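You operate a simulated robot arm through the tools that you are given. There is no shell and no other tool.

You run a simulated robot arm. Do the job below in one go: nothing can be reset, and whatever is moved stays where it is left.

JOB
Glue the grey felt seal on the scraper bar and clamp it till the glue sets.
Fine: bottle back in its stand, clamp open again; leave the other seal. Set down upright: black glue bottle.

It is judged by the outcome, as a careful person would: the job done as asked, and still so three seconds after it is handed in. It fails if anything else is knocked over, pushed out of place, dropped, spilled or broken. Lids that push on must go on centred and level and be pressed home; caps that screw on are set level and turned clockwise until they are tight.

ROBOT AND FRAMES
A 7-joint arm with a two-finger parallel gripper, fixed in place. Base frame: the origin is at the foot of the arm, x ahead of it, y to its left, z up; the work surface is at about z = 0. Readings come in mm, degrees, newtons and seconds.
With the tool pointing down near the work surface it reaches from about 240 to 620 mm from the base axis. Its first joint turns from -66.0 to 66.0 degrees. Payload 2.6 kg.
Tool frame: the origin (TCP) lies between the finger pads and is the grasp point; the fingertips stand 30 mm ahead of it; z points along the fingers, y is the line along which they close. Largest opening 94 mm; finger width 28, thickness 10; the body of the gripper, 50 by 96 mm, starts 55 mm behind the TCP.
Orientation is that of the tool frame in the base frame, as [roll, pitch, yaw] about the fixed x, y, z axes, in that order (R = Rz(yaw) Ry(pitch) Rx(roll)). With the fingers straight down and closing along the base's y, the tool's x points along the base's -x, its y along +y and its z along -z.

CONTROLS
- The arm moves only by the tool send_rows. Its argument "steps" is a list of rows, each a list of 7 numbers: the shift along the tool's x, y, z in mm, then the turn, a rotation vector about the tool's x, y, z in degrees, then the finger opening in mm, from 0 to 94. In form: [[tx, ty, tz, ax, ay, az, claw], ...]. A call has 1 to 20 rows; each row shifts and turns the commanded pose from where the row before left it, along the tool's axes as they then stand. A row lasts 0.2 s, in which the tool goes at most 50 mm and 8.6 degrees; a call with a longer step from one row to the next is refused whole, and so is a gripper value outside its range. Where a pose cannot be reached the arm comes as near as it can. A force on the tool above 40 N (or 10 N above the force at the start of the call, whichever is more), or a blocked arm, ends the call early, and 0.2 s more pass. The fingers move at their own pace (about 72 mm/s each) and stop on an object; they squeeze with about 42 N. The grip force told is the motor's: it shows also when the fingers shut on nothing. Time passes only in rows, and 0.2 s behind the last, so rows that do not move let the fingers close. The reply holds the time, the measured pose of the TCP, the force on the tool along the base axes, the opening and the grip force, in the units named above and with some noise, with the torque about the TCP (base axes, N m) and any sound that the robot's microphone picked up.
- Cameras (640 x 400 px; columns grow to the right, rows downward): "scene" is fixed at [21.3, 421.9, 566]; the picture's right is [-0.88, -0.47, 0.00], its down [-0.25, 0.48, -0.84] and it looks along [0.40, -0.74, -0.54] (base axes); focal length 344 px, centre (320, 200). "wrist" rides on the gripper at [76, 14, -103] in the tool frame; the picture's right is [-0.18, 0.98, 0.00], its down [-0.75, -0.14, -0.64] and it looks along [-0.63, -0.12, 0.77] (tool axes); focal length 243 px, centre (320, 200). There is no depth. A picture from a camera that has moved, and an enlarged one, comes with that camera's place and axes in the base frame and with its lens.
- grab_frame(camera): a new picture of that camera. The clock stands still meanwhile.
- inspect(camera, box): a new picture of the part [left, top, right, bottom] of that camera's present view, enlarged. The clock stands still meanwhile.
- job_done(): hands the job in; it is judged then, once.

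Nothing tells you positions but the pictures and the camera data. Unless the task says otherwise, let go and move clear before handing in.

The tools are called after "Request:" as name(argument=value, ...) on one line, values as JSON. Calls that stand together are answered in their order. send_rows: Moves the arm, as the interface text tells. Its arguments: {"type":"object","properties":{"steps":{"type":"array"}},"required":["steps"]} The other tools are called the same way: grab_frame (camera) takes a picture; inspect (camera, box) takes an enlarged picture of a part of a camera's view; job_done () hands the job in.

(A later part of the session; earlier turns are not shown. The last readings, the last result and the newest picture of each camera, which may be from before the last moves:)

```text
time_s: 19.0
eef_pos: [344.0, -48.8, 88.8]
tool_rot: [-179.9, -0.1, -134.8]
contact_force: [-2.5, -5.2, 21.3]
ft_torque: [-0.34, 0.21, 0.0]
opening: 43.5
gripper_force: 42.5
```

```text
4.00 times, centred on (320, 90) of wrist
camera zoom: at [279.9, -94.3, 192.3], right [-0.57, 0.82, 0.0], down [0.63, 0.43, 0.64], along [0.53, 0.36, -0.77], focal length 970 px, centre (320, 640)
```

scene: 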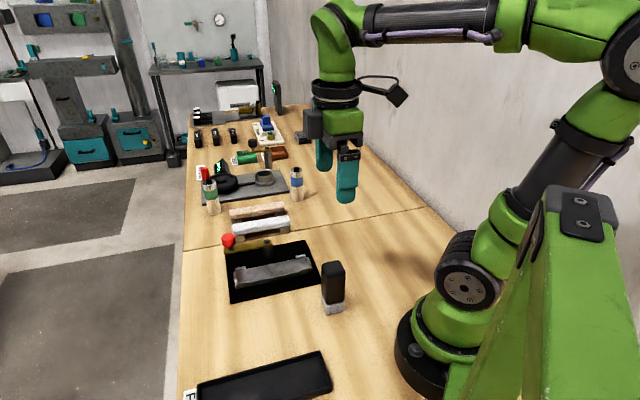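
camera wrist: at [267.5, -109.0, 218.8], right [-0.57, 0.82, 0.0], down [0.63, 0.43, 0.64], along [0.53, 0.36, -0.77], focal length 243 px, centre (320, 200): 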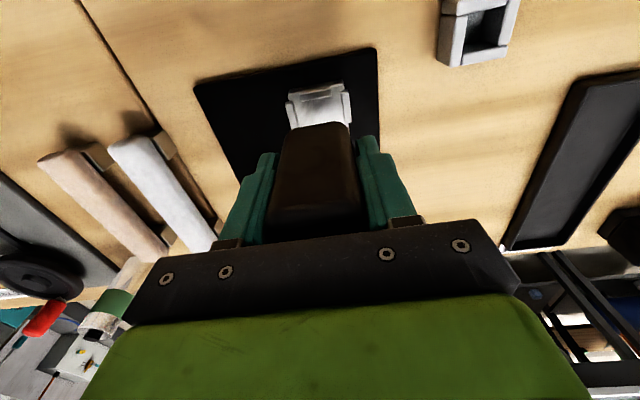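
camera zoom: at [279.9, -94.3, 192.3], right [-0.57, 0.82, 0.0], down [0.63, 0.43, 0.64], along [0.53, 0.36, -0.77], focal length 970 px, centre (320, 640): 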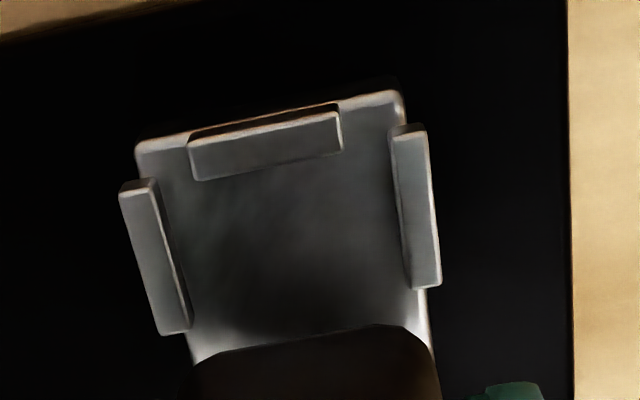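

No glue came while dragging. I raise the tip slightly off the bar and try a full squeeze command at rest over the bar.

Request:
send_rows(steps=[[0, 0, -2, 0, 0, 0, 34], [0, 0, 0, 0, 0, 0, 20], [0, 0, 0, 0, 0, 0, 0], [0, 0, 0, 0, 0, 0, 0], [0, 0, 0, 0, 0, 0, 0]])

Request:
inspect(camera="scene", box=[278, 245, 328, 280])

Request:
inspect(camera="scene", box=[315, 280, 355, 320])

```text
time_s: 20.2
eef_pos: [344.8, -50.4, 90.8]
tool_rot: [-179.9, 0.0, -135.0]
contact_force: [0.0, 1.3, -1.0]
ft_torque: [0.03, -0.04, -0.04]
opening: 43.8
gripper_force: 41.7
```

```text
11.43 times, centred on (303, 262) of scene
camera zoom: at [21.3, 421.9, 566.0], right [-0.88, -0.47, 0.0], down [-0.25, 0.48, -0.84], along [0.4, -0.74, -0.54], focal length 3936 px, centre (514, -514)
```

zoom: 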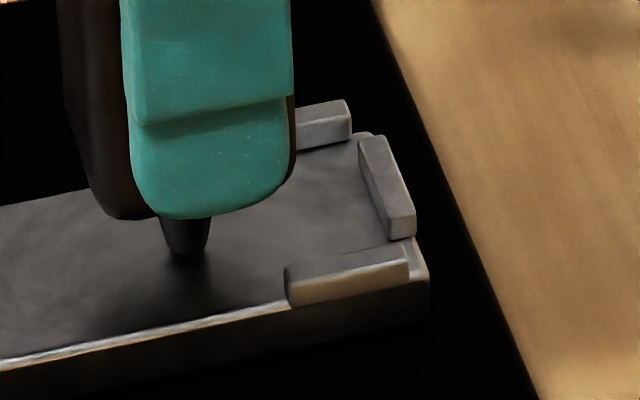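

```text
10.00 times, centred on (335, 300) of scene
camera zoom: at [21.3, 421.9, 566.0], right [-0.88, -0.47, 0.0], down [-0.25, 0.48, -0.84], along [0.4, -0.74, -0.54], focal length 3444 px, centre (170, -800)
```

zoom: 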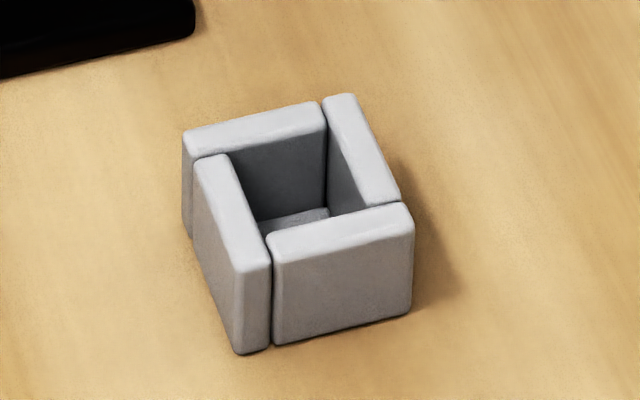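

Nothing is visible yet under the shadow. I raise the bottle and swing it aside to see the bar surface clearly for any glue trace.

Request:
send_rows(steps=[[0, 0, -30, 0, 0, 0, 34], [0, 0, -40, 0, 0, 0, 34], [0, 45, 0, 0, 0, 0, 34], [0, 45, 0, 0, 0, 0, 34], [0, 0, 0, 0, 0, 0, 34]])

Request:
inspect(camera="scene", box=[225, 225, 325, 300])

Request:
grab_frame(camera="wrist")

Request:
inspect(camera="wrist", box=[120, 40, 320, 200])

```text
time_s: 21.4
eef_pos: [282.7, 15.1, 160.1]
tool_rot: [180.0, 0.0, -135.0]
contact_force: [-0.1, 0.4, -1.6]
ft_torque: [-0.02, -0.01, -0.02]
opening: 43.9
gripper_force: 41.8
```

```text
5.33 times, centred on (275, 262) of scene
camera zoom: at [21.3, 421.9, 566.0], right [-0.88, -0.47, 0.0], down [-0.25, 0.48, -0.84], along [0.4, -0.74, -0.54], focal length 1837 px, centre (560, -133)
```

zoom: 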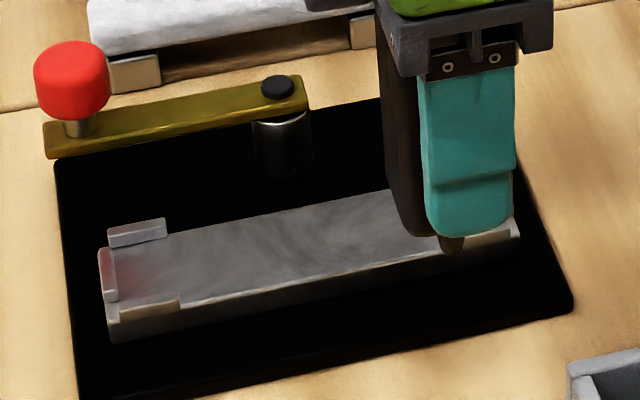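

```text
taken
camera wrist: at [216.1, -29.0, 263.9], right [-0.57, 0.82, 0.0], down [0.63, 0.43, 0.64], along [0.53, 0.36, -0.77], focal length 243 px, centre (320, 200)
```

wrist: 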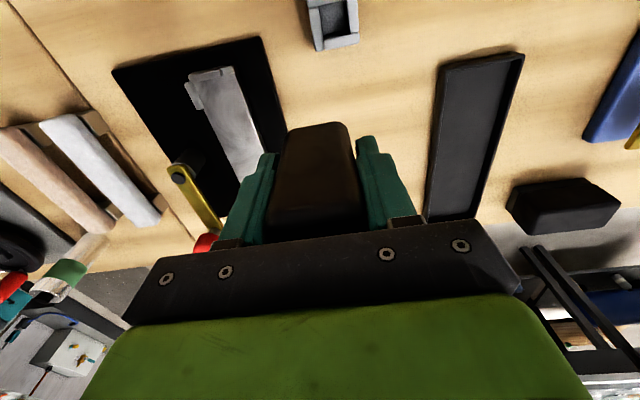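

```text
2.50 times, centred on (220, 120) of wrist
camera zoom: at [216.1, -29.0, 263.9], right [-0.57, 0.82, 0.0], down [0.63, 0.43, 0.64], along [0.53, 0.36, -0.77], focal length 606 px, centre (570, 400)
```

zoom: 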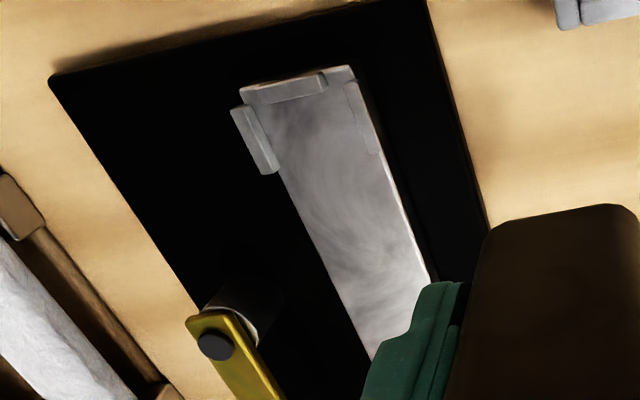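

Request:
inspect(camera="wrist", box=[180, 55, 280, 125])

Request:
inspect(camera="wrist", box=[195, 60, 245, 100])

Request:
inspect(camera="scene", box=[290, 230, 330, 290])

```text
5.71 times, centred on (230, 90) of wrist
camera zoom: at [216.1, -29.0, 263.9], right [-0.57, 0.82, 0.0], down [0.63, 0.43, 0.64], along [0.53, 0.36, -0.77], focal length 1386 px, centre (834, 829)
```

zoom: 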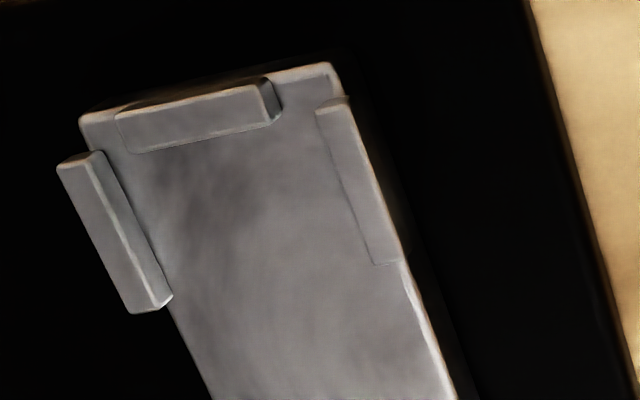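

```text
10.00 times, centred on (220, 80) of wrist
camera zoom: at [216.1, -29.0, 263.9], right [-0.57, 0.82, 0.0], down [0.63, 0.43, 0.64], along [0.53, 0.36, -0.77], focal length 2426 px, centre (1320, 1400)
```

zoom: 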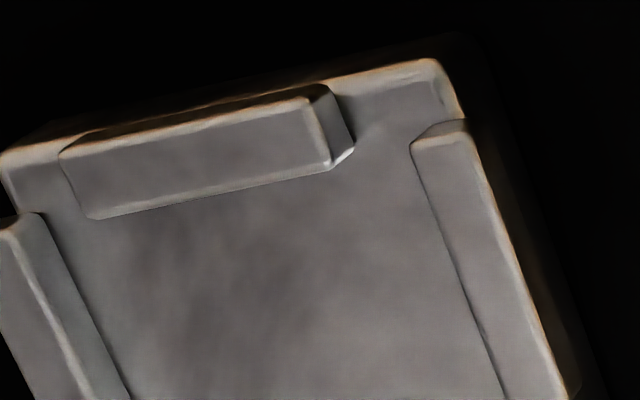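

```text
6.67 times, centred on (310, 260) of scene
camera zoom: at [21.3, 421.9, 566.0], right [-0.88, -0.47, 0.0], down [-0.25, 0.48, -0.84], along [0.4, -0.74, -0.54], focal length 2296 px, centre (387, -200)
```

zoom: 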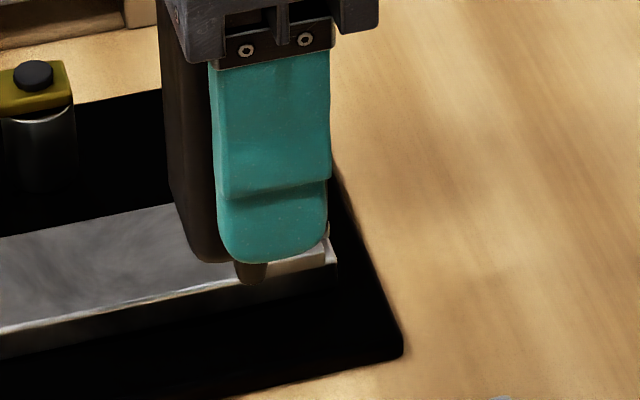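

Request:
inspect(camera="scene", box=[295, 262, 320, 280])

Request:
inspect(camera="scene", box=[225, 255, 310, 295])

```text
16.00 times, centred on (308, 271) of scene
camera zoom: at [21.3, 421.9, 566.0], right [-0.88, -0.47, 0.0], down [-0.25, 0.48, -0.84], along [0.4, -0.74, -0.54], focal length 5510 px, centre (520, -936)
```

zoom: 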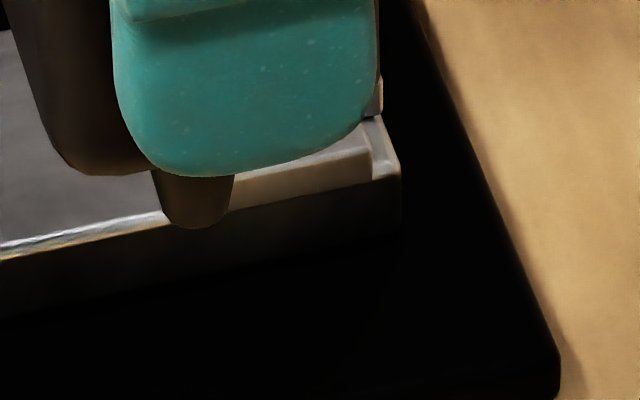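

```text
7.53 times, centred on (268, 275) of scene
camera zoom: at [21.3, 421.9, 566.0], right [-0.88, -0.47, 0.0], down [-0.25, 0.48, -0.84], along [0.4, -0.74, -0.54], focal length 2593 px, centre (715, -365)
```

zoom: 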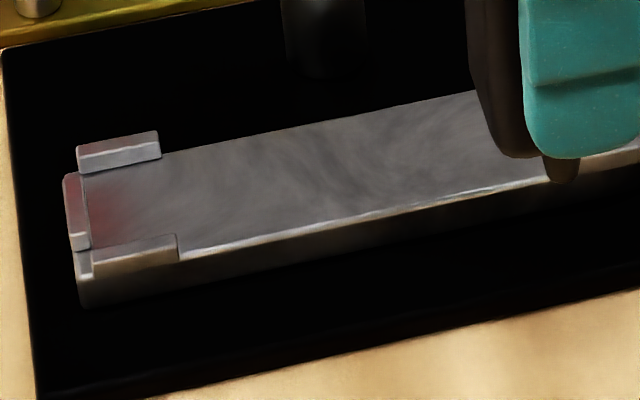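

No glue marks so far, so I try a proper full pass: back over the base-side end of the seal seat, tip about 1.5 mm above the bar, squeezing while travelling along the whole length.

Request:
send_rows(steps=[[12, -45, 0, 0, 0, 0, 0], [12.5, -45, 0, 0, 0, 0, 0], [0, 0, 40, 0, 0, 0, 0], [0, 0, 22, 0, 0, 0, 0], [0, 0, 7.3, 0, 0, 0, 0], [0, 0, 0, 0, 0, 0, 0], [0, 0, 0, 0, 0, 0, 0]])

Request:
inspect(camera="scene", box=[290, 230, 340, 275])

```text
time_s: 23.0
eef_pos: [327.5, -66.8, 91.7]
tool_rot: [179.9, 0.0, -135.1]
contact_force: [0.5, -1.1, -1.8]
ft_torque: [0.0, 0.0, 0.0]
opening: 43.9
gripper_force: 42.1
```

```text
8.89 times, centred on (315, 252) of scene
camera zoom: at [21.3, 421.9, 566.0], right [-0.88, -0.47, 0.0], down [-0.25, 0.48, -0.84], along [0.4, -0.74, -0.54], focal length 3061 px, centre (364, -267)
```

zoom: 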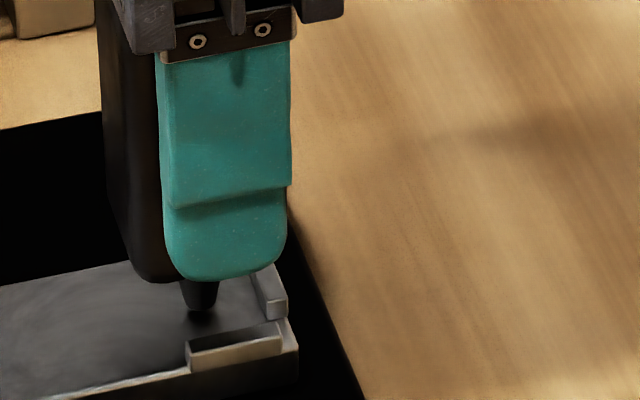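

Request:
send_rows(steps=[[-5, 0, 0, 0, 0, 0, 0], [-5, 0, 0, 0, 0, 0, 0], [-5, 0, 0, 0, 0, 0, 0], [-5, 0, 0, 0, 0, 0, 0], [-5, 0, 0, 0, 0, 0, 0], [-5, 0, 0, 0, 0, 0, 0], [-5, 0, 0, 0, 0, 0, 0], [-5, 0, 0, 0, 0, 0, 0], [-5, 0, 0, 0, 0, 0, 0], [-5, 0, 0, 0, 0, 0, 0], [0, 0, 0, 0, 0, 0, 0]])

Request:
inspect(camera="scene", box=[260, 230, 330, 290])

Request:
inspect(camera="wrist", box=[240, 0, 400, 110])

```text
time_s: 25.4
eef_pos: [362.6, -31.8, 90.0]
tool_rot: [-180.0, -0.1, -134.9]
contact_force: [-0.3, -0.5, -1.4]
ft_torque: [0.0, 0.03, 0.0]
opening: 43.9
gripper_force: 41.7
```

```text
6.67 times, centred on (295, 260) of scene
camera zoom: at [21.3, 421.9, 566.0], right [-0.88, -0.47, 0.0], down [-0.25, 0.48, -0.84], along [0.4, -0.74, -0.54], focal length 2296 px, centre (487, -200)
```

zoom: 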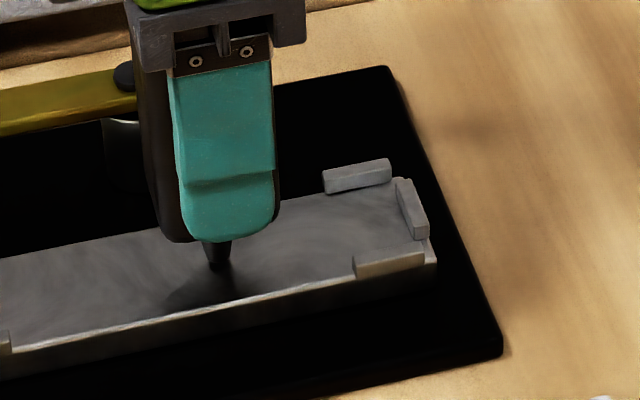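

```text
3.64 times, centred on (320, 55) of wrist
camera zoom: at [298.1, -76.1, 194.8], right [-0.57, 0.82, 0.0], down [0.63, 0.43, 0.64], along [0.53, 0.36, -0.77], focal length 882 px, centre (320, 727)
```

zoom: 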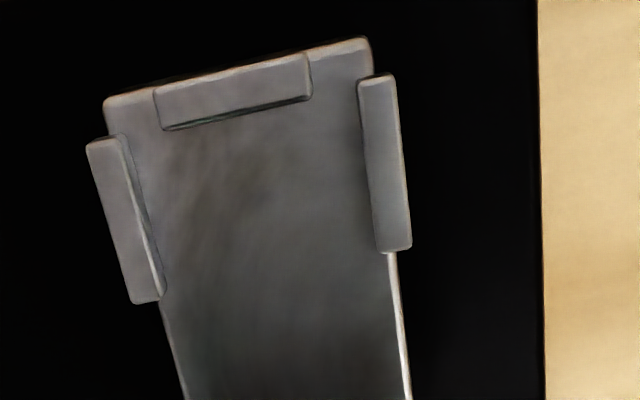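

Still no bead is visible. I test dwell and light contact here in mid-bar, watching the tip closely.

Request:
send_rows(steps=[[0, 0, 0.8, 0, 0, 0, 0], [0, 0, 0, 0, 0, 0, 0], [0, 0, 0, 0, 0, 0, 0], [0, 0, 0, 0, 0, 0, 0], [0, 0, 0, 0, 0, 0, 0], [0, 0, 0, 0, 0, 0, 0]])

Request:
inspect(camera="scene", box=[275, 245, 315, 275])

Request:
send_rows(steps=[[0, 0, 0.7, 0, 0, 0, 0], [0, 0, 0, 0, 0, 0, 0], [0, 0, 0, 0, 0, 0, 0], [0, 0, 0, 0, 0, 0, 0]])

Request:
inspect(camera="scene", box=[275, 245, 315, 275])

```text
time_s: 26.8
eef_pos: [362.7, -31.4, 91.1]
tool_rot: [180.0, 0.1, -135.0]
contact_force: [1.3, -0.7, -1.7]
ft_torque: [0.0, 0.04, 0.02]
opening: 43.9
gripper_force: 42.0
```

```text
13.33 times, centred on (295, 260) of scene
camera zoom: at [21.3, 421.9, 566.0], right [-0.88, -0.47, 0.0], down [-0.25, 0.48, -0.84], along [0.4, -0.74, -0.54], focal length 4592 px, centre (653, -600)
```

zoom: 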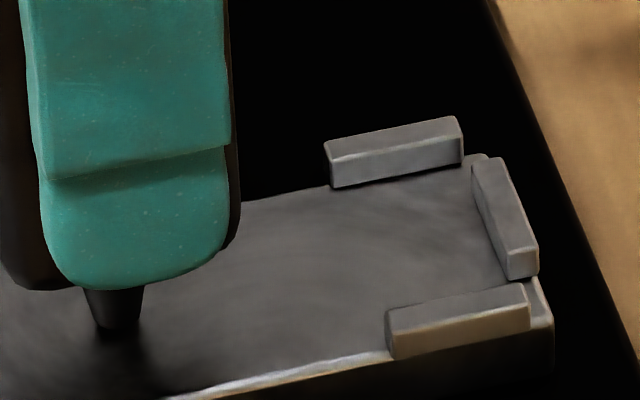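

```text
time_s: 27.8
eef_pos: [364.1, -30.6, 90.3]
tool_rot: [-179.9, 0.1, -135.0]
contact_force: [0.2, -0.3, -0.5]
ft_torque: [0.01, 0.01, 0.03]
opening: 44.1
gripper_force: 41.9
```

```text
13.33 times, centred on (295, 260) of scene
camera zoom: at [21.3, 421.9, 566.0], right [-0.88, -0.47, 0.0], down [-0.25, 0.48, -0.84], along [0.4, -0.74, -0.54], focal length 4592 px, centre (653, -600)
```

zoom: 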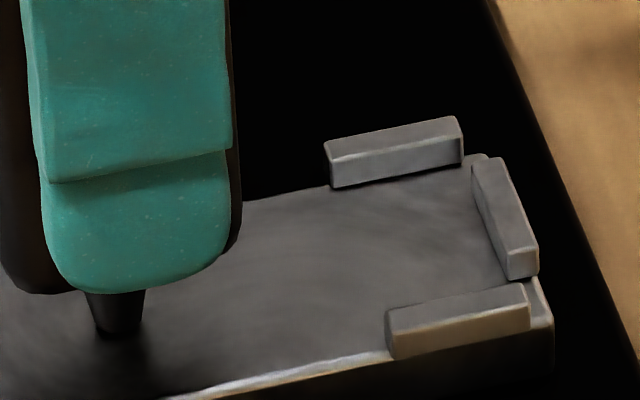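

The bar stays clean. I try a squeeze pulse: relax the grip slightly while still holding, then squeeze again.

Request:
send_rows(steps=[[0, 0, 0, 0, 0, 0, 42], [0, 0, 0, 0, 0, 0, 43], [0, 0, 0, 0, 0, 0, 43]])

Request:
send_rows(steps=[[0, 0, 0, 0, 0, 0, 35], [0, 0, 0, 0, 0, 0, 25], [0, 0, 0, 0, 0, 0, 25]])

Request:
inspect(camera="scene", box=[275, 245, 315, 275])

```text
time_s: 28.6
eef_pos: [362.8, -31.0, 89.6]
tool_rot: [-180.0, 0.0, -135.0]
contact_force: [-0.1, 0.4, -0.8]
ft_torque: [-0.02, 0.05, 0.02]
opening: 44.2
gripper_force: 12.3
```

```text
time_s: 29.4
eef_pos: [362.7, -31.8, 90.0]
tool_rot: [-180.0, -0.1, -135.1]
contact_force: [0.2, 0.4, 1.7]
ft_torque: [0.0, 0.03, -0.01]
opening: 43.7
gripper_force: 42.0
```

```text
13.33 times, centred on (295, 260) of scene
camera zoom: at [21.3, 421.9, 566.0], right [-0.88, -0.47, 0.0], down [-0.25, 0.48, -0.84], along [0.4, -0.74, -0.54], focal length 4592 px, centre (653, -600)
```

zoom: 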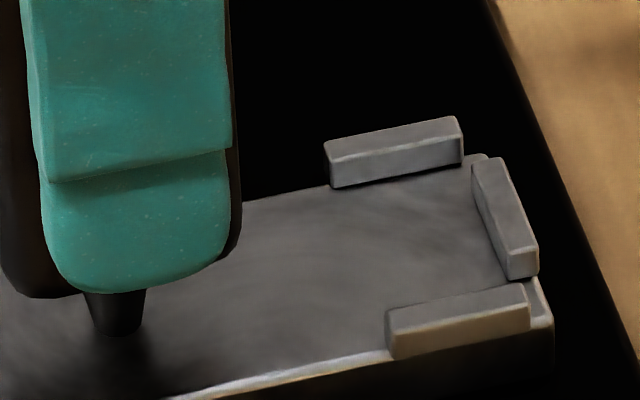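

Grip force follows the command (12 N at 43 mm), so squeeze is controllable. I move on a few millimetres and look at where the tip was.

Request:
send_rows(steps=[[0, 0, -1.5, 0, 0, 0, 25], [-5, 0, 0, 0, 0, 0, 25], [-5, 0, 0, 0, 0, 0, 25], [-5, 0, 0, 0, 0, 0, 25], [0, 0, 0, 0, 0, 0, 25]])

Request:
inspect(camera="scene", box=[265, 240, 325, 285])

Request:
inspect(camera="wrist", box=[240, 0, 400, 110])

```text
time_s: 30.6
eef_pos: [374.1, -20.9, 90.7]
tool_rot: [180.0, 0.0, -135.0]
contact_force: [0.0, 0.3, 0.5]
ft_torque: [0.04, 0.01, 0.01]
opening: 43.9
gripper_force: 42.2
```

```text
8.89 times, centred on (295, 262) of scene
camera zoom: at [21.3, 421.9, 566.0], right [-0.88, -0.47, 0.0], down [-0.25, 0.48, -0.84], along [0.4, -0.74, -0.54], focal length 3061 px, centre (542, -356)
```

zoom: 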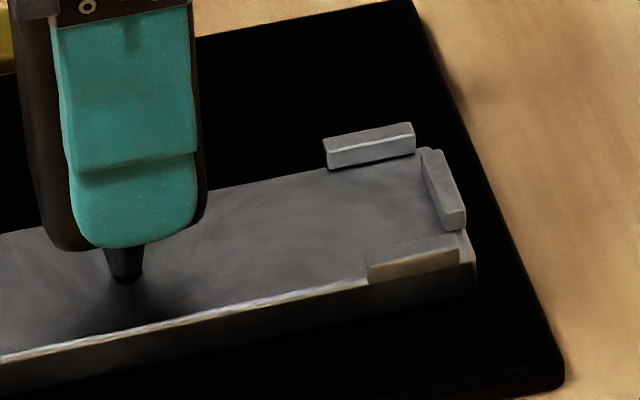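

```text
3.64 times, centred on (320, 55) of wrist
camera zoom: at [308.6, -65.6, 194.6], right [-0.57, 0.82, 0.0], down [0.63, 0.43, 0.64], along [0.53, 0.36, -0.77], focal length 882 px, centre (320, 727)
```

zoom: 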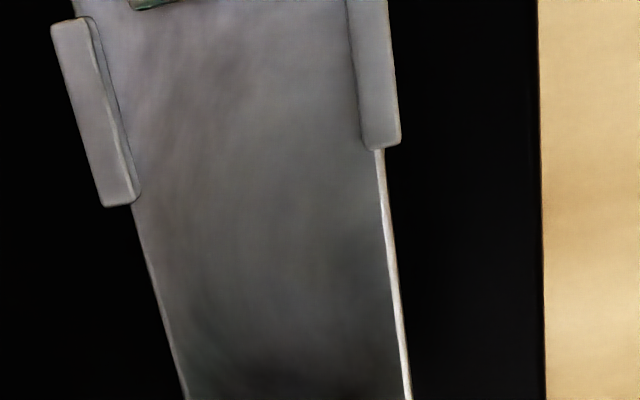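

Request:
send_rows(steps=[[0, 0, -4, 0, 0, 0, 25], [5, 0, 0, 0, 0, 0, 25], [5, 0, 0, 0, 0, 0, 25], [5, 0, 0, 0, 0, 0, 25], [0, 0, -4, 0, 0, 0, 25], [5, 0, 0, 0, 0, 0, 25], [5, 0, 0, 0, 0, 0, 25], [5, 0, 0, 0, 0, 0, 25], [0, 0, 0, 0, 0, 0, 25]])

Request:
inspect(camera="scene", box=[245, 240, 325, 295])

Request:
grab_frame(camera="scene")

```text
time_s: 32.6
eef_pos: [351.3, -42.1, 99.4]
tool_rot: [-180.0, 0.0, -135.1]
contact_force: [-0.6, 0.4, -0.6]
ft_torque: [-0.02, -0.02, -0.01]
opening: 43.9
gripper_force: 42.1
```

```text
7.27 times, centred on (285, 268) of scene
camera zoom: at [21.3, 421.9, 566.0], right [-0.88, -0.47, 0.0], down [-0.25, 0.48, -0.84], along [0.4, -0.74, -0.54], focal length 2505 px, centre (574, -291)
```

zoom: 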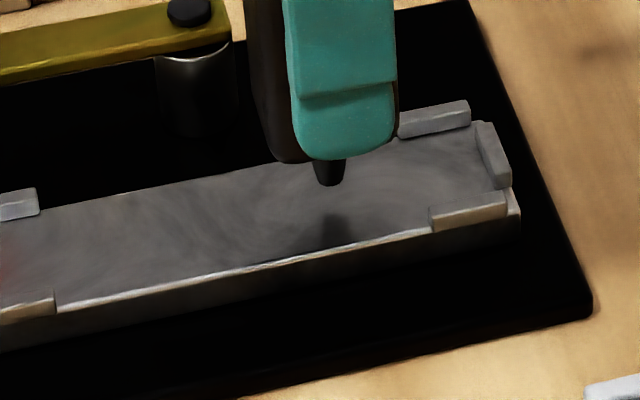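

```text
taken
```

scene: 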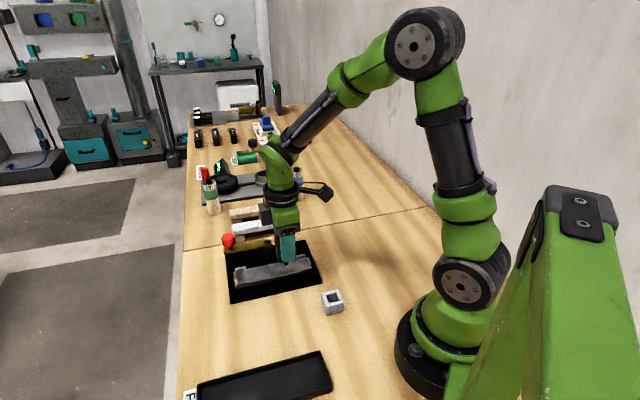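

No glue comes although I squeeze at 42 N. Comparing the views, the bottle is flat: about 44 mm across the way I hold it and only ~33 mm the other way, so I am squeezing its narrow edges. I'll put it back in the stand and regrip across the broad faces.

Request:
send_rows(steps=[[0, 0, -36, 0, 0, 0, 25], [0, 0, -35, 0, 0, 0, 25], [23, 37, 0, 0, 0, 0, 25], [23, 37, 0, 0, 0, 0, 25], [23.5, 38, 0, 0, 0, 0, 25], [0, 0, 30, 0, 0, 0, 25], [0, 0, 30, 0, 0, 0, 25], [0, 0, 20, 0, 0, 0, 25], [0, 0, 0, 0, 0, 0, 25]])

Request:
inspect(camera="scene", box=[300, 230, 370, 320])

Request:
grab_frame(camera="wrist")

```text
time_s: 34.6
eef_pos: [224.5, -11.6, 90.6]
tool_rot: [180.0, 0.0, -135.0]
contact_force: [0.4, 0.5, -0.5]
ft_torque: [0.02, -0.01, 0.03]
opening: 43.7
gripper_force: 42.3
```

```text
4.44 times, centred on (335, 275) of scene
camera zoom: at [21.3, 421.9, 566.0], right [-0.88, -0.47, 0.0], down [-0.25, 0.48, -0.84], along [0.4, -0.74, -0.54], focal length 1531 px, centre (253, -133)
```

zoom: 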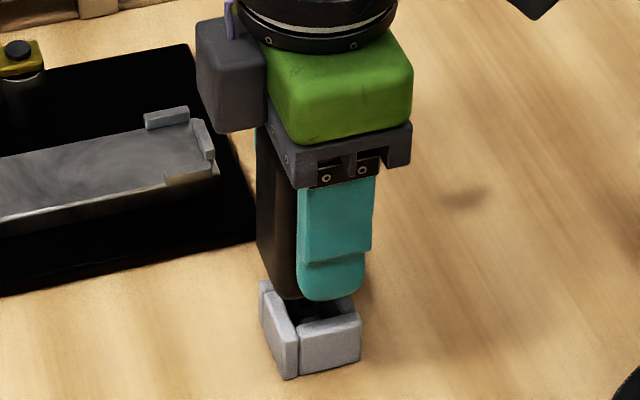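

```text
taken
camera wrist: at [159.1, -56.5, 193.5], right [-0.57, 0.82, 0.0], down [0.63, 0.43, 0.64], along [0.53, 0.36, -0.77], focal length 243 px, centre (320, 200)
```

wrist: 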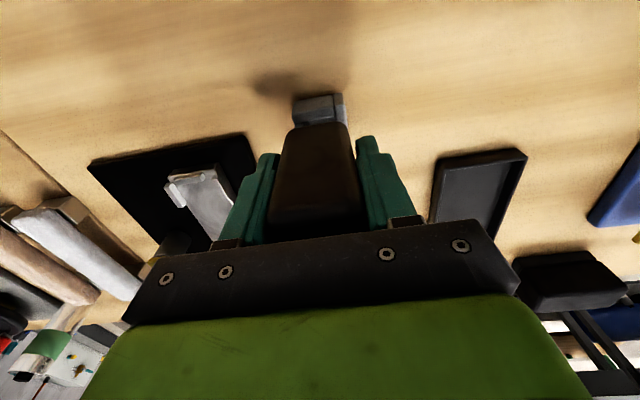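

The bottle is aligned over the stand. I lower it and feel for seating.

Request:
send_rows(steps=[[0, 0, 8, 0, 0, 0, 25], [0, 0, 6, 0, 0, 0, 25], [0, 0, 2, 0, 0, 0, 25], [0, 0, 0, 0, 0, 0, 25]])

Request:
send_rows(steps=[[0, 0, 1, 0, 0, 0, 25], [0, 0, 0, 0, 0, 0, 25]])

Request:
send_rows(steps=[[0, 0, 1, 0, 0, 0, 25], [0, 0, 0, 0, 0, 0, 25]])

Request:
inspect(camera="scene", box=[310, 250, 360, 320])

```text
time_s: 35.6
eef_pos: [223.8, -12.7, 75.1]
tool_rot: [-179.9, 0.0, -135.0]
contact_force: [-1.1, -0.5, -0.8]
ft_torque: [0.04, -0.01, -0.01]
opening: 43.6
gripper_force: 42.0
```

```text
time_s: 36.2
eef_pos: [224.3, -12.1, 73.3]
tool_rot: [-180.0, 0.1, -135.1]
contact_force: [-1.0, -0.1, -2.0]
ft_torque: [0.02, -0.02, -0.02]
opening: 43.9
gripper_force: 41.7
```

```text
time_s: 36.8
eef_pos: [224.1, -11.9, 72.2]
tool_rot: [-180.0, 0.0, -134.9]
contact_force: [-0.4, -0.7, -2.2]
ft_torque: [0.0, -0.01, 0.0]
opening: 43.7
gripper_force: 41.8
```

```text
5.71 times, centred on (335, 285) of scene
camera zoom: at [21.3, 421.9, 566.0], right [-0.88, -0.47, 0.0], down [-0.25, 0.48, -0.84], along [0.4, -0.74, -0.54], focal length 1968 px, centre (234, -286)
```

zoom: 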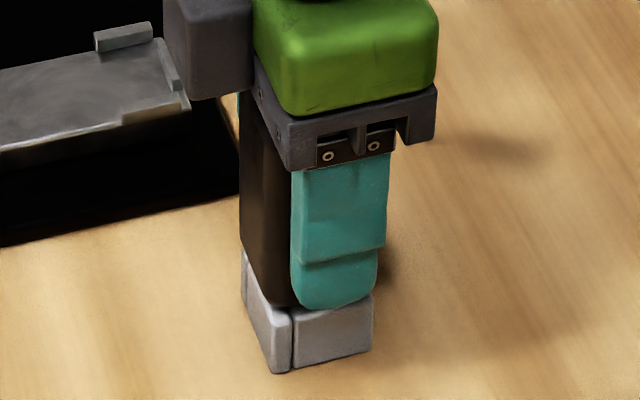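

Request:
send_rows(steps=[[0, 0, 0.7, 0, 0, 0, 25], [0, 0, 0, 0, 0, 0, 25]])

Request:
send_rows(steps=[[0, 0, 0.7, 0, 0, 0, 25], [0, 0, 0, 0, 0, 0, 25]])

```text
time_s: 37.4
eef_pos: [224.1, -11.8, 72.4]
tool_rot: [-180.0, -0.1, -135.0]
contact_force: [-0.1, -0.5, -1.6]
ft_torque: [-0.03, 0.02, 0.02]
opening: 43.9
gripper_force: 42.0
```

```text
time_s: 38.0
eef_pos: [223.5, -11.8, 70.8]
tool_rot: [180.0, 0.1, -135.0]
contact_force: [-0.6, 0.0, 0.7]
ft_torque: [0.03, -0.01, 0.02]
opening: 43.6
gripper_force: 41.9
```

The bottle is seated again. I release it gently and check it stands still.

Request:
send_rows(steps=[[0, 0, 0.3, 0, 0, 0, 43], [0, 0, 0, 0, 0, 0, 46], [0, 0, 0, 0, 0, 0, 56], [0, 0, 0, 0, 0, 0, 70], [0, 0, 0, 0, 0, 0, 70]])

Request:
inspect(camera="scene", box=[310, 250, 360, 320])

```text
time_s: 39.2
eef_pos: [224.1, -12.6, 70.2]
tool_rot: [-180.0, 0.0, -135.0]
contact_force: [0.7, -0.1, -0.2]
ft_torque: [-0.04, 0.0, -0.02]
opening: 70.1
gripper_force: 0.0
```

```text
5.71 times, centred on (335, 285) of scene
camera zoom: at [21.3, 421.9, 566.0], right [-0.88, -0.47, 0.0], down [-0.25, 0.48, -0.84], along [0.4, -0.74, -0.54], focal length 1968 px, centre (234, -286)
```

zoom: 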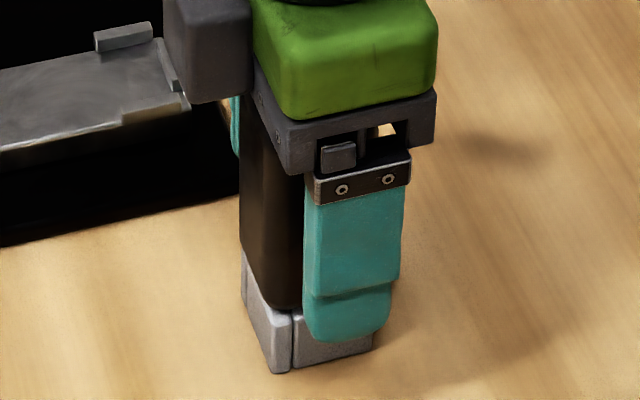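

Now I rise clear of the bottle, turn the tool 90° and take a look for the new grip.

Request:
send_rows(steps=[[0, 0, -20, 0, 0, 0, 80], [0, 0, -40, 0, 0, 0, 80], [0, 0, -45, 0, 0, 0, 80], [0, 0, -25, 0, 0, 0, 80], [0, 0, 0, 0, 0, 8.5, 80], [0, 0, 0, 0, 0, 8.5, 80], [0, 0, 0, 0, 0, 8.5, 80], [0, 0, 0, 0, 0, 8.5, 80], [0, 0, 0, 0, 0, 8.5, 80], [0, 0, 0, 0, 0, 8.5, 80], [0, 0, 0, 0, 0, 8.5, 80], [0, 0, 0, 0, 0, 8.5, 80], [0, 0, 0, 0, 0, 8.5, 80], [0, 0, 0, 0, 0, 8.5, 80], [0, 0, 0, 0, 0, 5, 80], [0, 0, 0, 0, 0, 0, 80]])

Request:
grab_frame(camera="wrist")

Request:
inspect(camera="scene", box=[290, 190, 380, 320])

```text
time_s: 42.6
eef_pos: [224.7, -11.6, 201.3]
tool_rot: [180.0, 0.0, 135.0]
contact_force: [0.2, 0.4, 0.5]
ft_torque: [0.02, 0.0, 0.03]
opening: 80.0
gripper_force: 0.0
```

```text
taken
camera wrist: at [178.9, 51.2, 304.4], right [0.83, 0.56, 0.0], down [0.43, -0.63, 0.64], along [0.36, -0.53, -0.77], focal length 243 px, centre (320, 200)
```

wrist: 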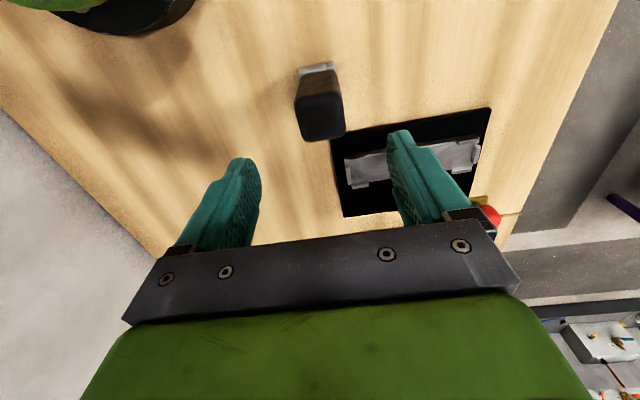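

```text
3.08 times, centred on (335, 255) of scene
camera zoom: at [21.3, 421.9, 566.0], right [-0.88, -0.47, 0.0], down [-0.25, 0.48, -0.84], along [0.4, -0.74, -0.54], focal length 1060 px, centre (274, 31)
```

zoom: 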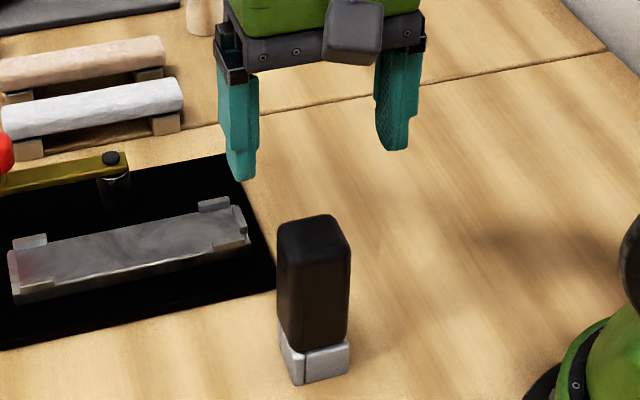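

Request:
inspect(camera="wrist", box=[270, 40, 370, 150])

```text
3.64 times, centred on (320, 95) of wrist
camera zoom: at [178.9, 51.2, 304.4], right [0.83, 0.56, 0.0], down [0.43, -0.63, 0.64], along [0.36, -0.53, -0.77], focal length 882 px, centre (320, 582)
```

zoom: 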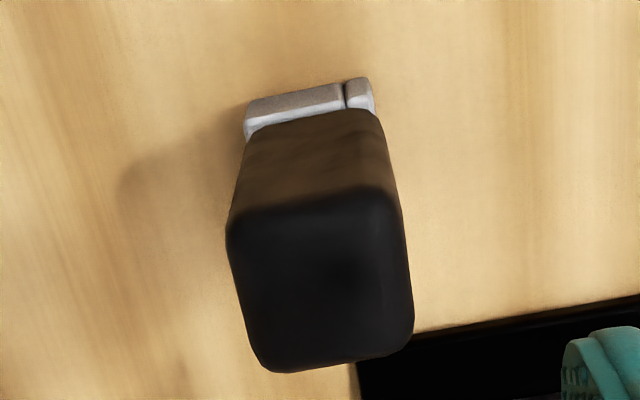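

The bottle sits centred under the turned gripper. I descend and grip across the other pair of faces, gently at first, to compare its width.

Request:
send_rows(steps=[[0, 0, 40, 0, 0, 0, 80], [0, 0, 40, 0, 0, 0, 80], [0, 0, 35, 0, 0, 0, 80], [0, 0, 15.5, 0, 0, 0, 80], [0, 0, 0, 0, 0, 0, 70], [0, 0, 0, 0, 0, 0, 60], [0, 0, 0, 0, 0, 0, 50], [0, 0, 0, 0, 0, 0, 46]])

Request:
inspect(camera="scene", box=[300, 230, 370, 320])

Request:
grab_frame(camera="wrist")

```text
time_s: 44.4
eef_pos: [224.0, -12.6, 71.4]
tool_rot: [-179.9, 0.0, 134.9]
contact_force: [-0.7, -0.5, 0.3]
ft_torque: [-0.01, 0.02, 0.0]
opening: 45.9
gripper_force: 0.2
```

```text
4.44 times, centred on (335, 275) of scene
camera zoom: at [21.3, 421.9, 566.0], right [-0.88, -0.47, 0.0], down [-0.25, 0.48, -0.84], along [0.4, -0.74, -0.54], focal length 1531 px, centre (253, -133)
```

zoom: 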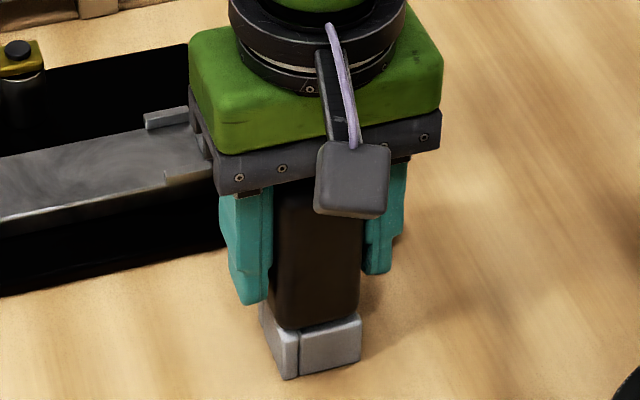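

```text
taken
camera wrist: at [179.0, 51.0, 174.1], right [0.82, 0.57, 0.0], down [0.43, -0.63, 0.64], along [0.36, -0.53, -0.77], focal length 243 px, centre (320, 200)
```

wrist: 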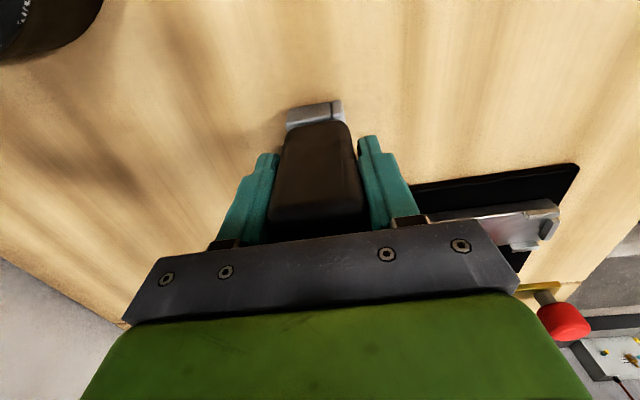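

Request:
send_rows(steps=[[0, 0, 0, 0, 0, 0, 44], [0, 0, 0, 0, 0, 0, 42.5], [0, 0, 0, 0, 0, 0, 42.5]])

Request:
send_rows(steps=[[0, 0, 0, 0, 0, 0, 40.5], [0, 0, 0, 0, 0, 0, 40.5]])

```text
time_s: 45.2
eef_pos: [223.0, -11.8, 71.0]
tool_rot: [180.0, 0.1, 135.0]
contact_force: [0.1, 0.4, 1.8]
ft_torque: [0.0, -0.03, 0.03]
opening: 43.9
gripper_force: 42.4
```

```text
time_s: 45.8
eef_pos: [222.4, -12.2, 71.3]
tool_rot: [-180.0, 0.1, 135.0]
contact_force: [-0.2, -0.7, 0.2]
ft_torque: [0.01, -0.01, 0.0]
opening: 43.9
gripper_force: 41.9
```

The bottle is square (43.9 mm both ways), so the gripping direction is not the cause. I'll now carry it with a light hold, then do one slow, complete bead pass from end to end with full squeeze, which I have not yet done.

Request:
send_rows(steps=[[0, 0, 0, 0, 0, 0, 43], [0, 0, -5, 0, 0, 0, 43], [0, 0, -15, 0, 0, 0, 43], [0, 0, -30, 0, 0, 0, 43], [0, 0, -30, 0, 0, 0, 43], [0, 0, 0, 0, 0, 0, 43]])

Request:
inspect(camera="scene", box=[300, 200, 370, 320])

```text
time_s: 47.2
eef_pos: [225.1, -11.9, 150.3]
tool_rot: [179.9, 0.0, 135.2]
contact_force: [0.3, 0.6, -0.8]
ft_torque: [0.01, -0.02, 0.02]
opening: 44.5
gripper_force: 12.5
```

```text
3.33 times, centred on (335, 260) of scene
camera zoom: at [21.3, 421.9, 566.0], right [-0.88, -0.47, 0.0], down [-0.25, 0.48, -0.84], along [0.4, -0.74, -0.54], focal length 1148 px, centre (270, 0)
```

zoom: 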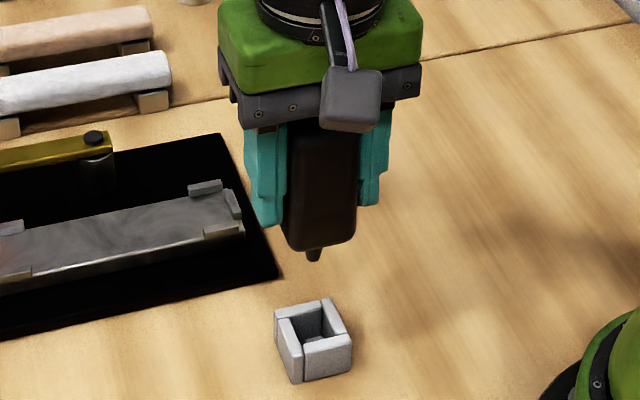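

Request:
inspect(camera="scene", box=[320, 260, 350, 285])

Request:
inspect(camera="scene", box=[315, 285, 350, 318])

Request:
send_rows(steps=[[-37, 10, 0, 0, 0, 0, 43], [-37, 10, 0, 0, 0, 0, 43], [-38, 11, 0, 0, 0, 0, 43], [0, 0, 30, 0, 0, 0, 43], [0, 0, 20, 0, 0, 0, 43], [0, 0, 0, 0, 0, 0, 43]])

Request:
grab_frame(camera="wrist")

Request:
inspect(camera="scene", box=[280, 220, 340, 275])

```text
16.00 times, centred on (335, 272) of scene
camera zoom: at [21.3, 421.9, 566.0], right [-0.88, -0.47, 0.0], down [-0.25, 0.48, -0.84], along [0.4, -0.74, -0.54], focal length 5510 px, centre (80, -960)
```

zoom: 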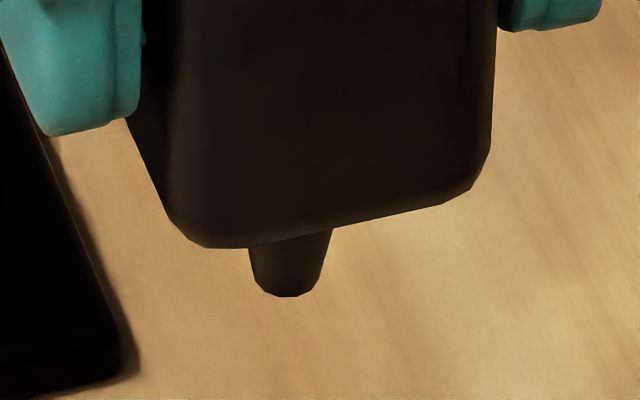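

```text
12.12 times, centred on (332, 302) of scene
camera zoom: at [21.3, 421.9, 566.0], right [-0.88, -0.47, 0.0], down [-0.25, 0.48, -0.84], along [0.4, -0.74, -0.54], focal length 4174 px, centre (168, -1030)
```

zoom: 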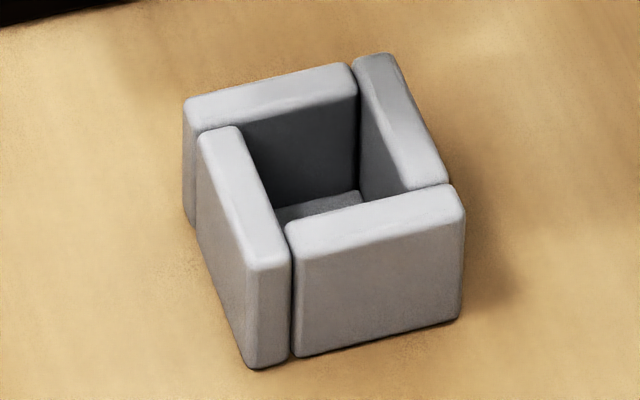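

```text
time_s: 48.6
eef_pos: [324.3, -68.6, 101.1]
tool_rot: [-180.0, 0.0, 135.1]
contact_force: [0.6, -0.4, -1.5]
ft_torque: [-0.04, -0.04, 0.0]
opening: 44.4
gripper_force: 31.2
```

```text
taken
camera wrist: at [280.3, -5.5, 204.4], right [0.82, 0.57, 0.0], down [0.43, -0.63, 0.64], along [0.36, -0.53, -0.77], focal length 243 px, centre (320, 200)
```

wrist: 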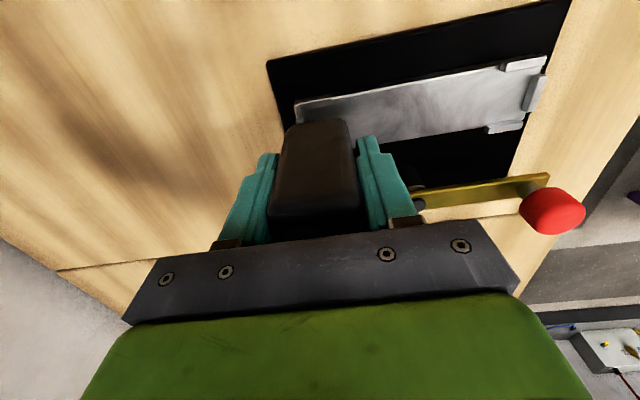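

```text
7.27 times, centred on (310, 248) of scene
camera zoom: at [21.3, 421.9, 566.0], right [-0.88, -0.47, 0.0], down [-0.25, 0.48, -0.84], along [0.4, -0.74, -0.54], focal length 2505 px, centre (393, -146)
```

zoom: 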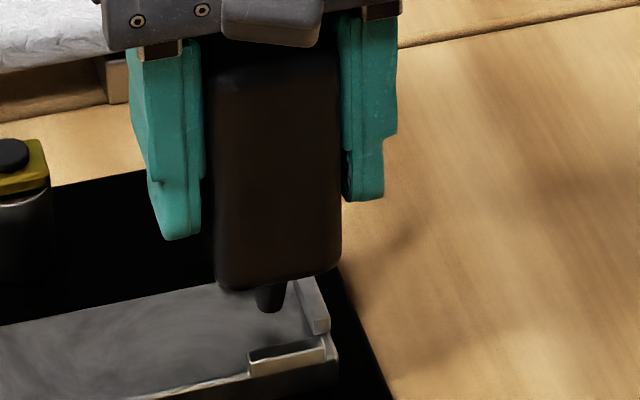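

The bottle hangs over the end of the bar on a light hold. I lower to about 2 mm gap, then squeeze and see.

Request:
send_rows(steps=[[0, 0, 6, 0, 0, 0, 43], [0, 0, 3, 0, 0, 0, 43], [0, 0, 0, 0, 0, 0, 43]])

Request:
send_rows(steps=[[0, 0, 0, 0, 0, 0, 38], [0, 0, 0, 0, 0, 0, 20], [0, 0, 0, 0, 0, 0, 20], [0, 0, 0, 0, 0, 0, 20], [0, 0, 0, 0, 0, 0, 20]])

Request:
inspect(camera="scene", box=[290, 240, 330, 275])

```text
time_s: 49.4
eef_pos: [326.9, -68.1, 91.5]
tool_rot: [-179.9, 0.0, 135.1]
contact_force: [1.2, 0.8, -0.8]
ft_torque: [-0.02, 0.02, 0.02]
opening: 44.9
gripper_force: 1.7
```

```text
time_s: 50.6
eef_pos: [325.5, -69.0, 92.9]
tool_rot: [180.0, 0.0, 135.1]
contact_force: [0.6, 0.1, -0.7]
ft_torque: [-0.01, 0.0, -0.02]
opening: 43.9
gripper_force: 42.3
```

```text
11.43 times, centred on (310, 258) of scene
camera zoom: at [21.3, 421.9, 566.0], right [-0.88, -0.47, 0.0], down [-0.25, 0.48, -0.84], along [0.4, -0.74, -0.54], focal length 3936 px, centre (434, -457)
```

zoom: 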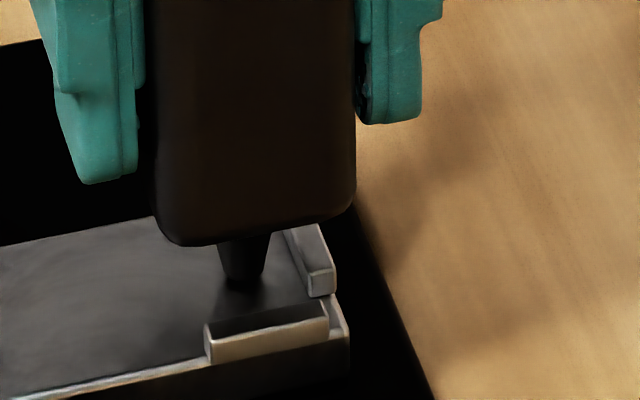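

The squeeze is now at 42 N over the bar. I run the full slow pass along the bar from here.

Request:
send_rows(steps=[[0, 0, 1.2, 0, 0, 0, 20], [0, 3.5, 0, 0, 0, 0, 20], [0, 3.5, 0, 0, 0, 0, 20], [0, 3.5, 0, 0, 0, 0, 20], [0, 3.5, 0, 0, 0, 0, 20], [0, 3.5, 0, 0, 0, 0, 20], [0, 3.5, 0, 0, 0, 0, 20], [0, 3.5, 0, 0, 0, 0, 20], [0, 3.5, 0, 0, 0, 0, 20], [0, 3.5, 0, 0, 0, 0, 20], [0, 3.5, 0, 0, 0, 0, 20], [0, 3.5, 0, 0, 0, 0, 20], [0, 3.5, 0, 0, 0, 0, 20], [0, 3.5, 0, 0, 0, 0, 20], [0, 3.5, 0, 0, 0, 0, 20], [0, 3.5, 0, 0, 0, 0, 20], [0, 3.5, 0, 0, 0, 0, 20], [0, 3.5, 0, 0, 0, 0, 20], [0, 3.5, 0, 0, 0, 0, 20], [0, 3.5, 0, 0, 0, 0, 20]])

Request:
grab_frame(camera="wrist")

Request:
inspect(camera="scene", box=[240, 235, 330, 290])

```text
time_s: 54.8
eef_pos: [371.3, -21.9, 89.8]
tool_rot: [-179.9, 0.0, 135.0]
contact_force: [-4.5, -5.2, 18.5]
ft_torque: [-0.29, 0.28, -0.02]
opening: 44.0
gripper_force: 42.1
```

```text
taken
camera wrist: at [327.1, 41.0, 193.6], right [0.83, 0.56, 0.0], down [0.43, -0.63, 0.64], along [0.36, -0.53, -0.77], focal length 243 px, centre (320, 200)
```

wrist: 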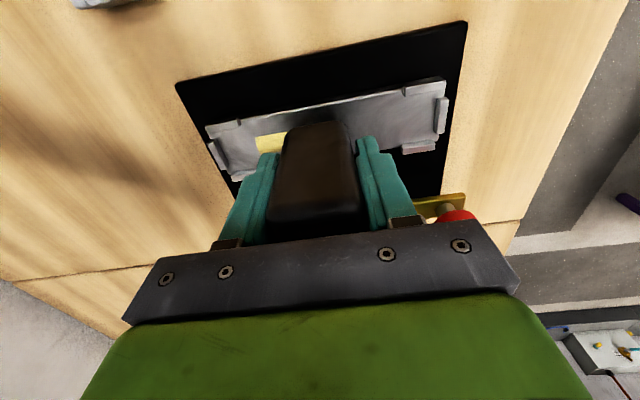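

```text
7.11 times, centred on (285, 262) of scene
camera zoom: at [21.2, 421.9, 566.0], right [-0.88, -0.47, 0.0], down [-0.25, 0.48, -0.84], along [0.4, -0.74, -0.54], focal length 2449 px, centre (569, -244)
```

zoom: 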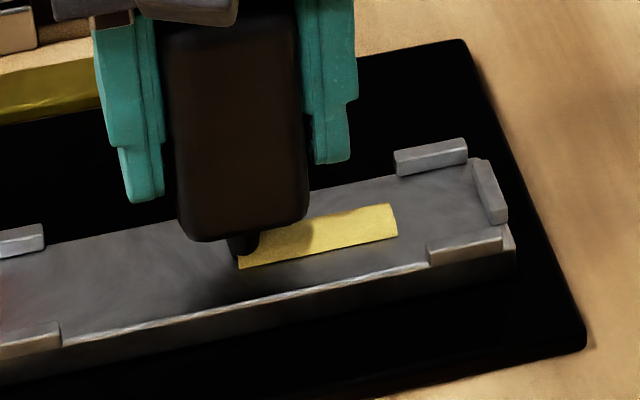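

Glue is now being laid: a yellow bead from about e=199 to the tip, with the nozzle just touching the bar and moving slowly. I continue the same way to the far end.

Request:
send_rows(steps=[[0, 3.5, -0.2, 0, 0, 0, 20], [0, 3.5, 0, 0, 0, 0, 20], [0, 3.5, 0, 0, 0, 0, 20], [0, 3.5, 0, 0, 0, 0, 20], [0, 3.5, 0, 0, 0, 0, 20], [0, 3.5, 0, 0, 0, 0, 20], [0, 3.5, 0, 0, 0, 0, 20], [0, 3.5, 0, 0, 0, 0, 20], [0, 3.5, 0, 0, 0, 0, 20], [0, 3.5, 0, 0, 0, 0, 20]])

Request:
inspect(camera="scene", box=[230, 235, 320, 290])

Request:
inspect(camera="wrist", box=[160, 60, 480, 220])

```text
time_s: 57.0
eef_pos: [397.8, 2.1, 91.1]
tool_rot: [-180.0, 0.0, 135.0]
contact_force: [-1.0, 0.2, 1.3]
ft_torque: [-0.01, 0.05, -0.04]
opening: 43.6
gripper_force: 41.9
```

```text
7.11 times, centred on (275, 262) of scene
camera zoom: at [21.3, 421.9, 566.0], right [-0.88, -0.47, 0.0], down [-0.25, 0.48, -0.84], along [0.4, -0.74, -0.54], focal length 2449 px, centre (640, -244)
```

zoom: 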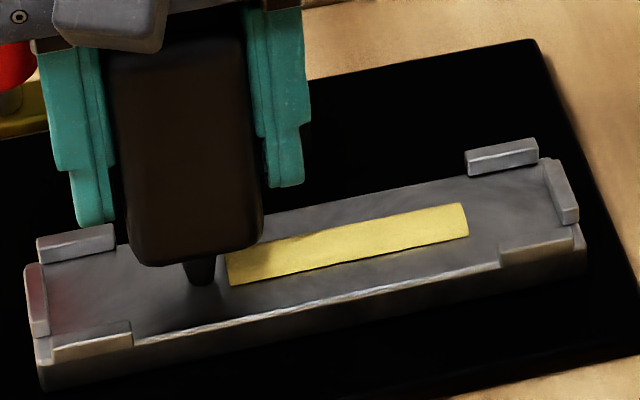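

```text
2.00 times, centred on (320, 140) of wrist
camera zoom: at [352.2, 65.9, 193.7], right [0.82, 0.57, 0.0], down [0.43, -0.63, 0.64], along [0.36, -0.53, -0.77], focal length 485 px, centre (320, 320)
```

zoom: 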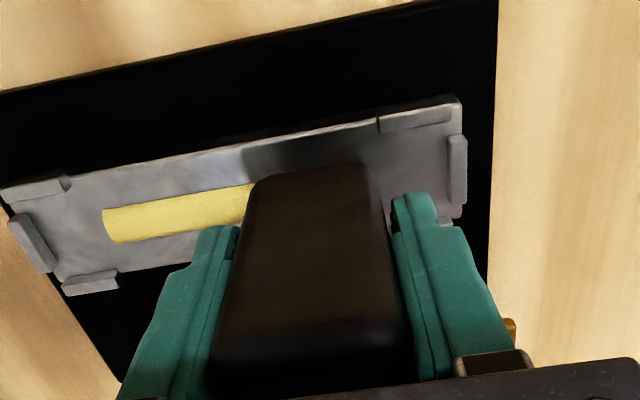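

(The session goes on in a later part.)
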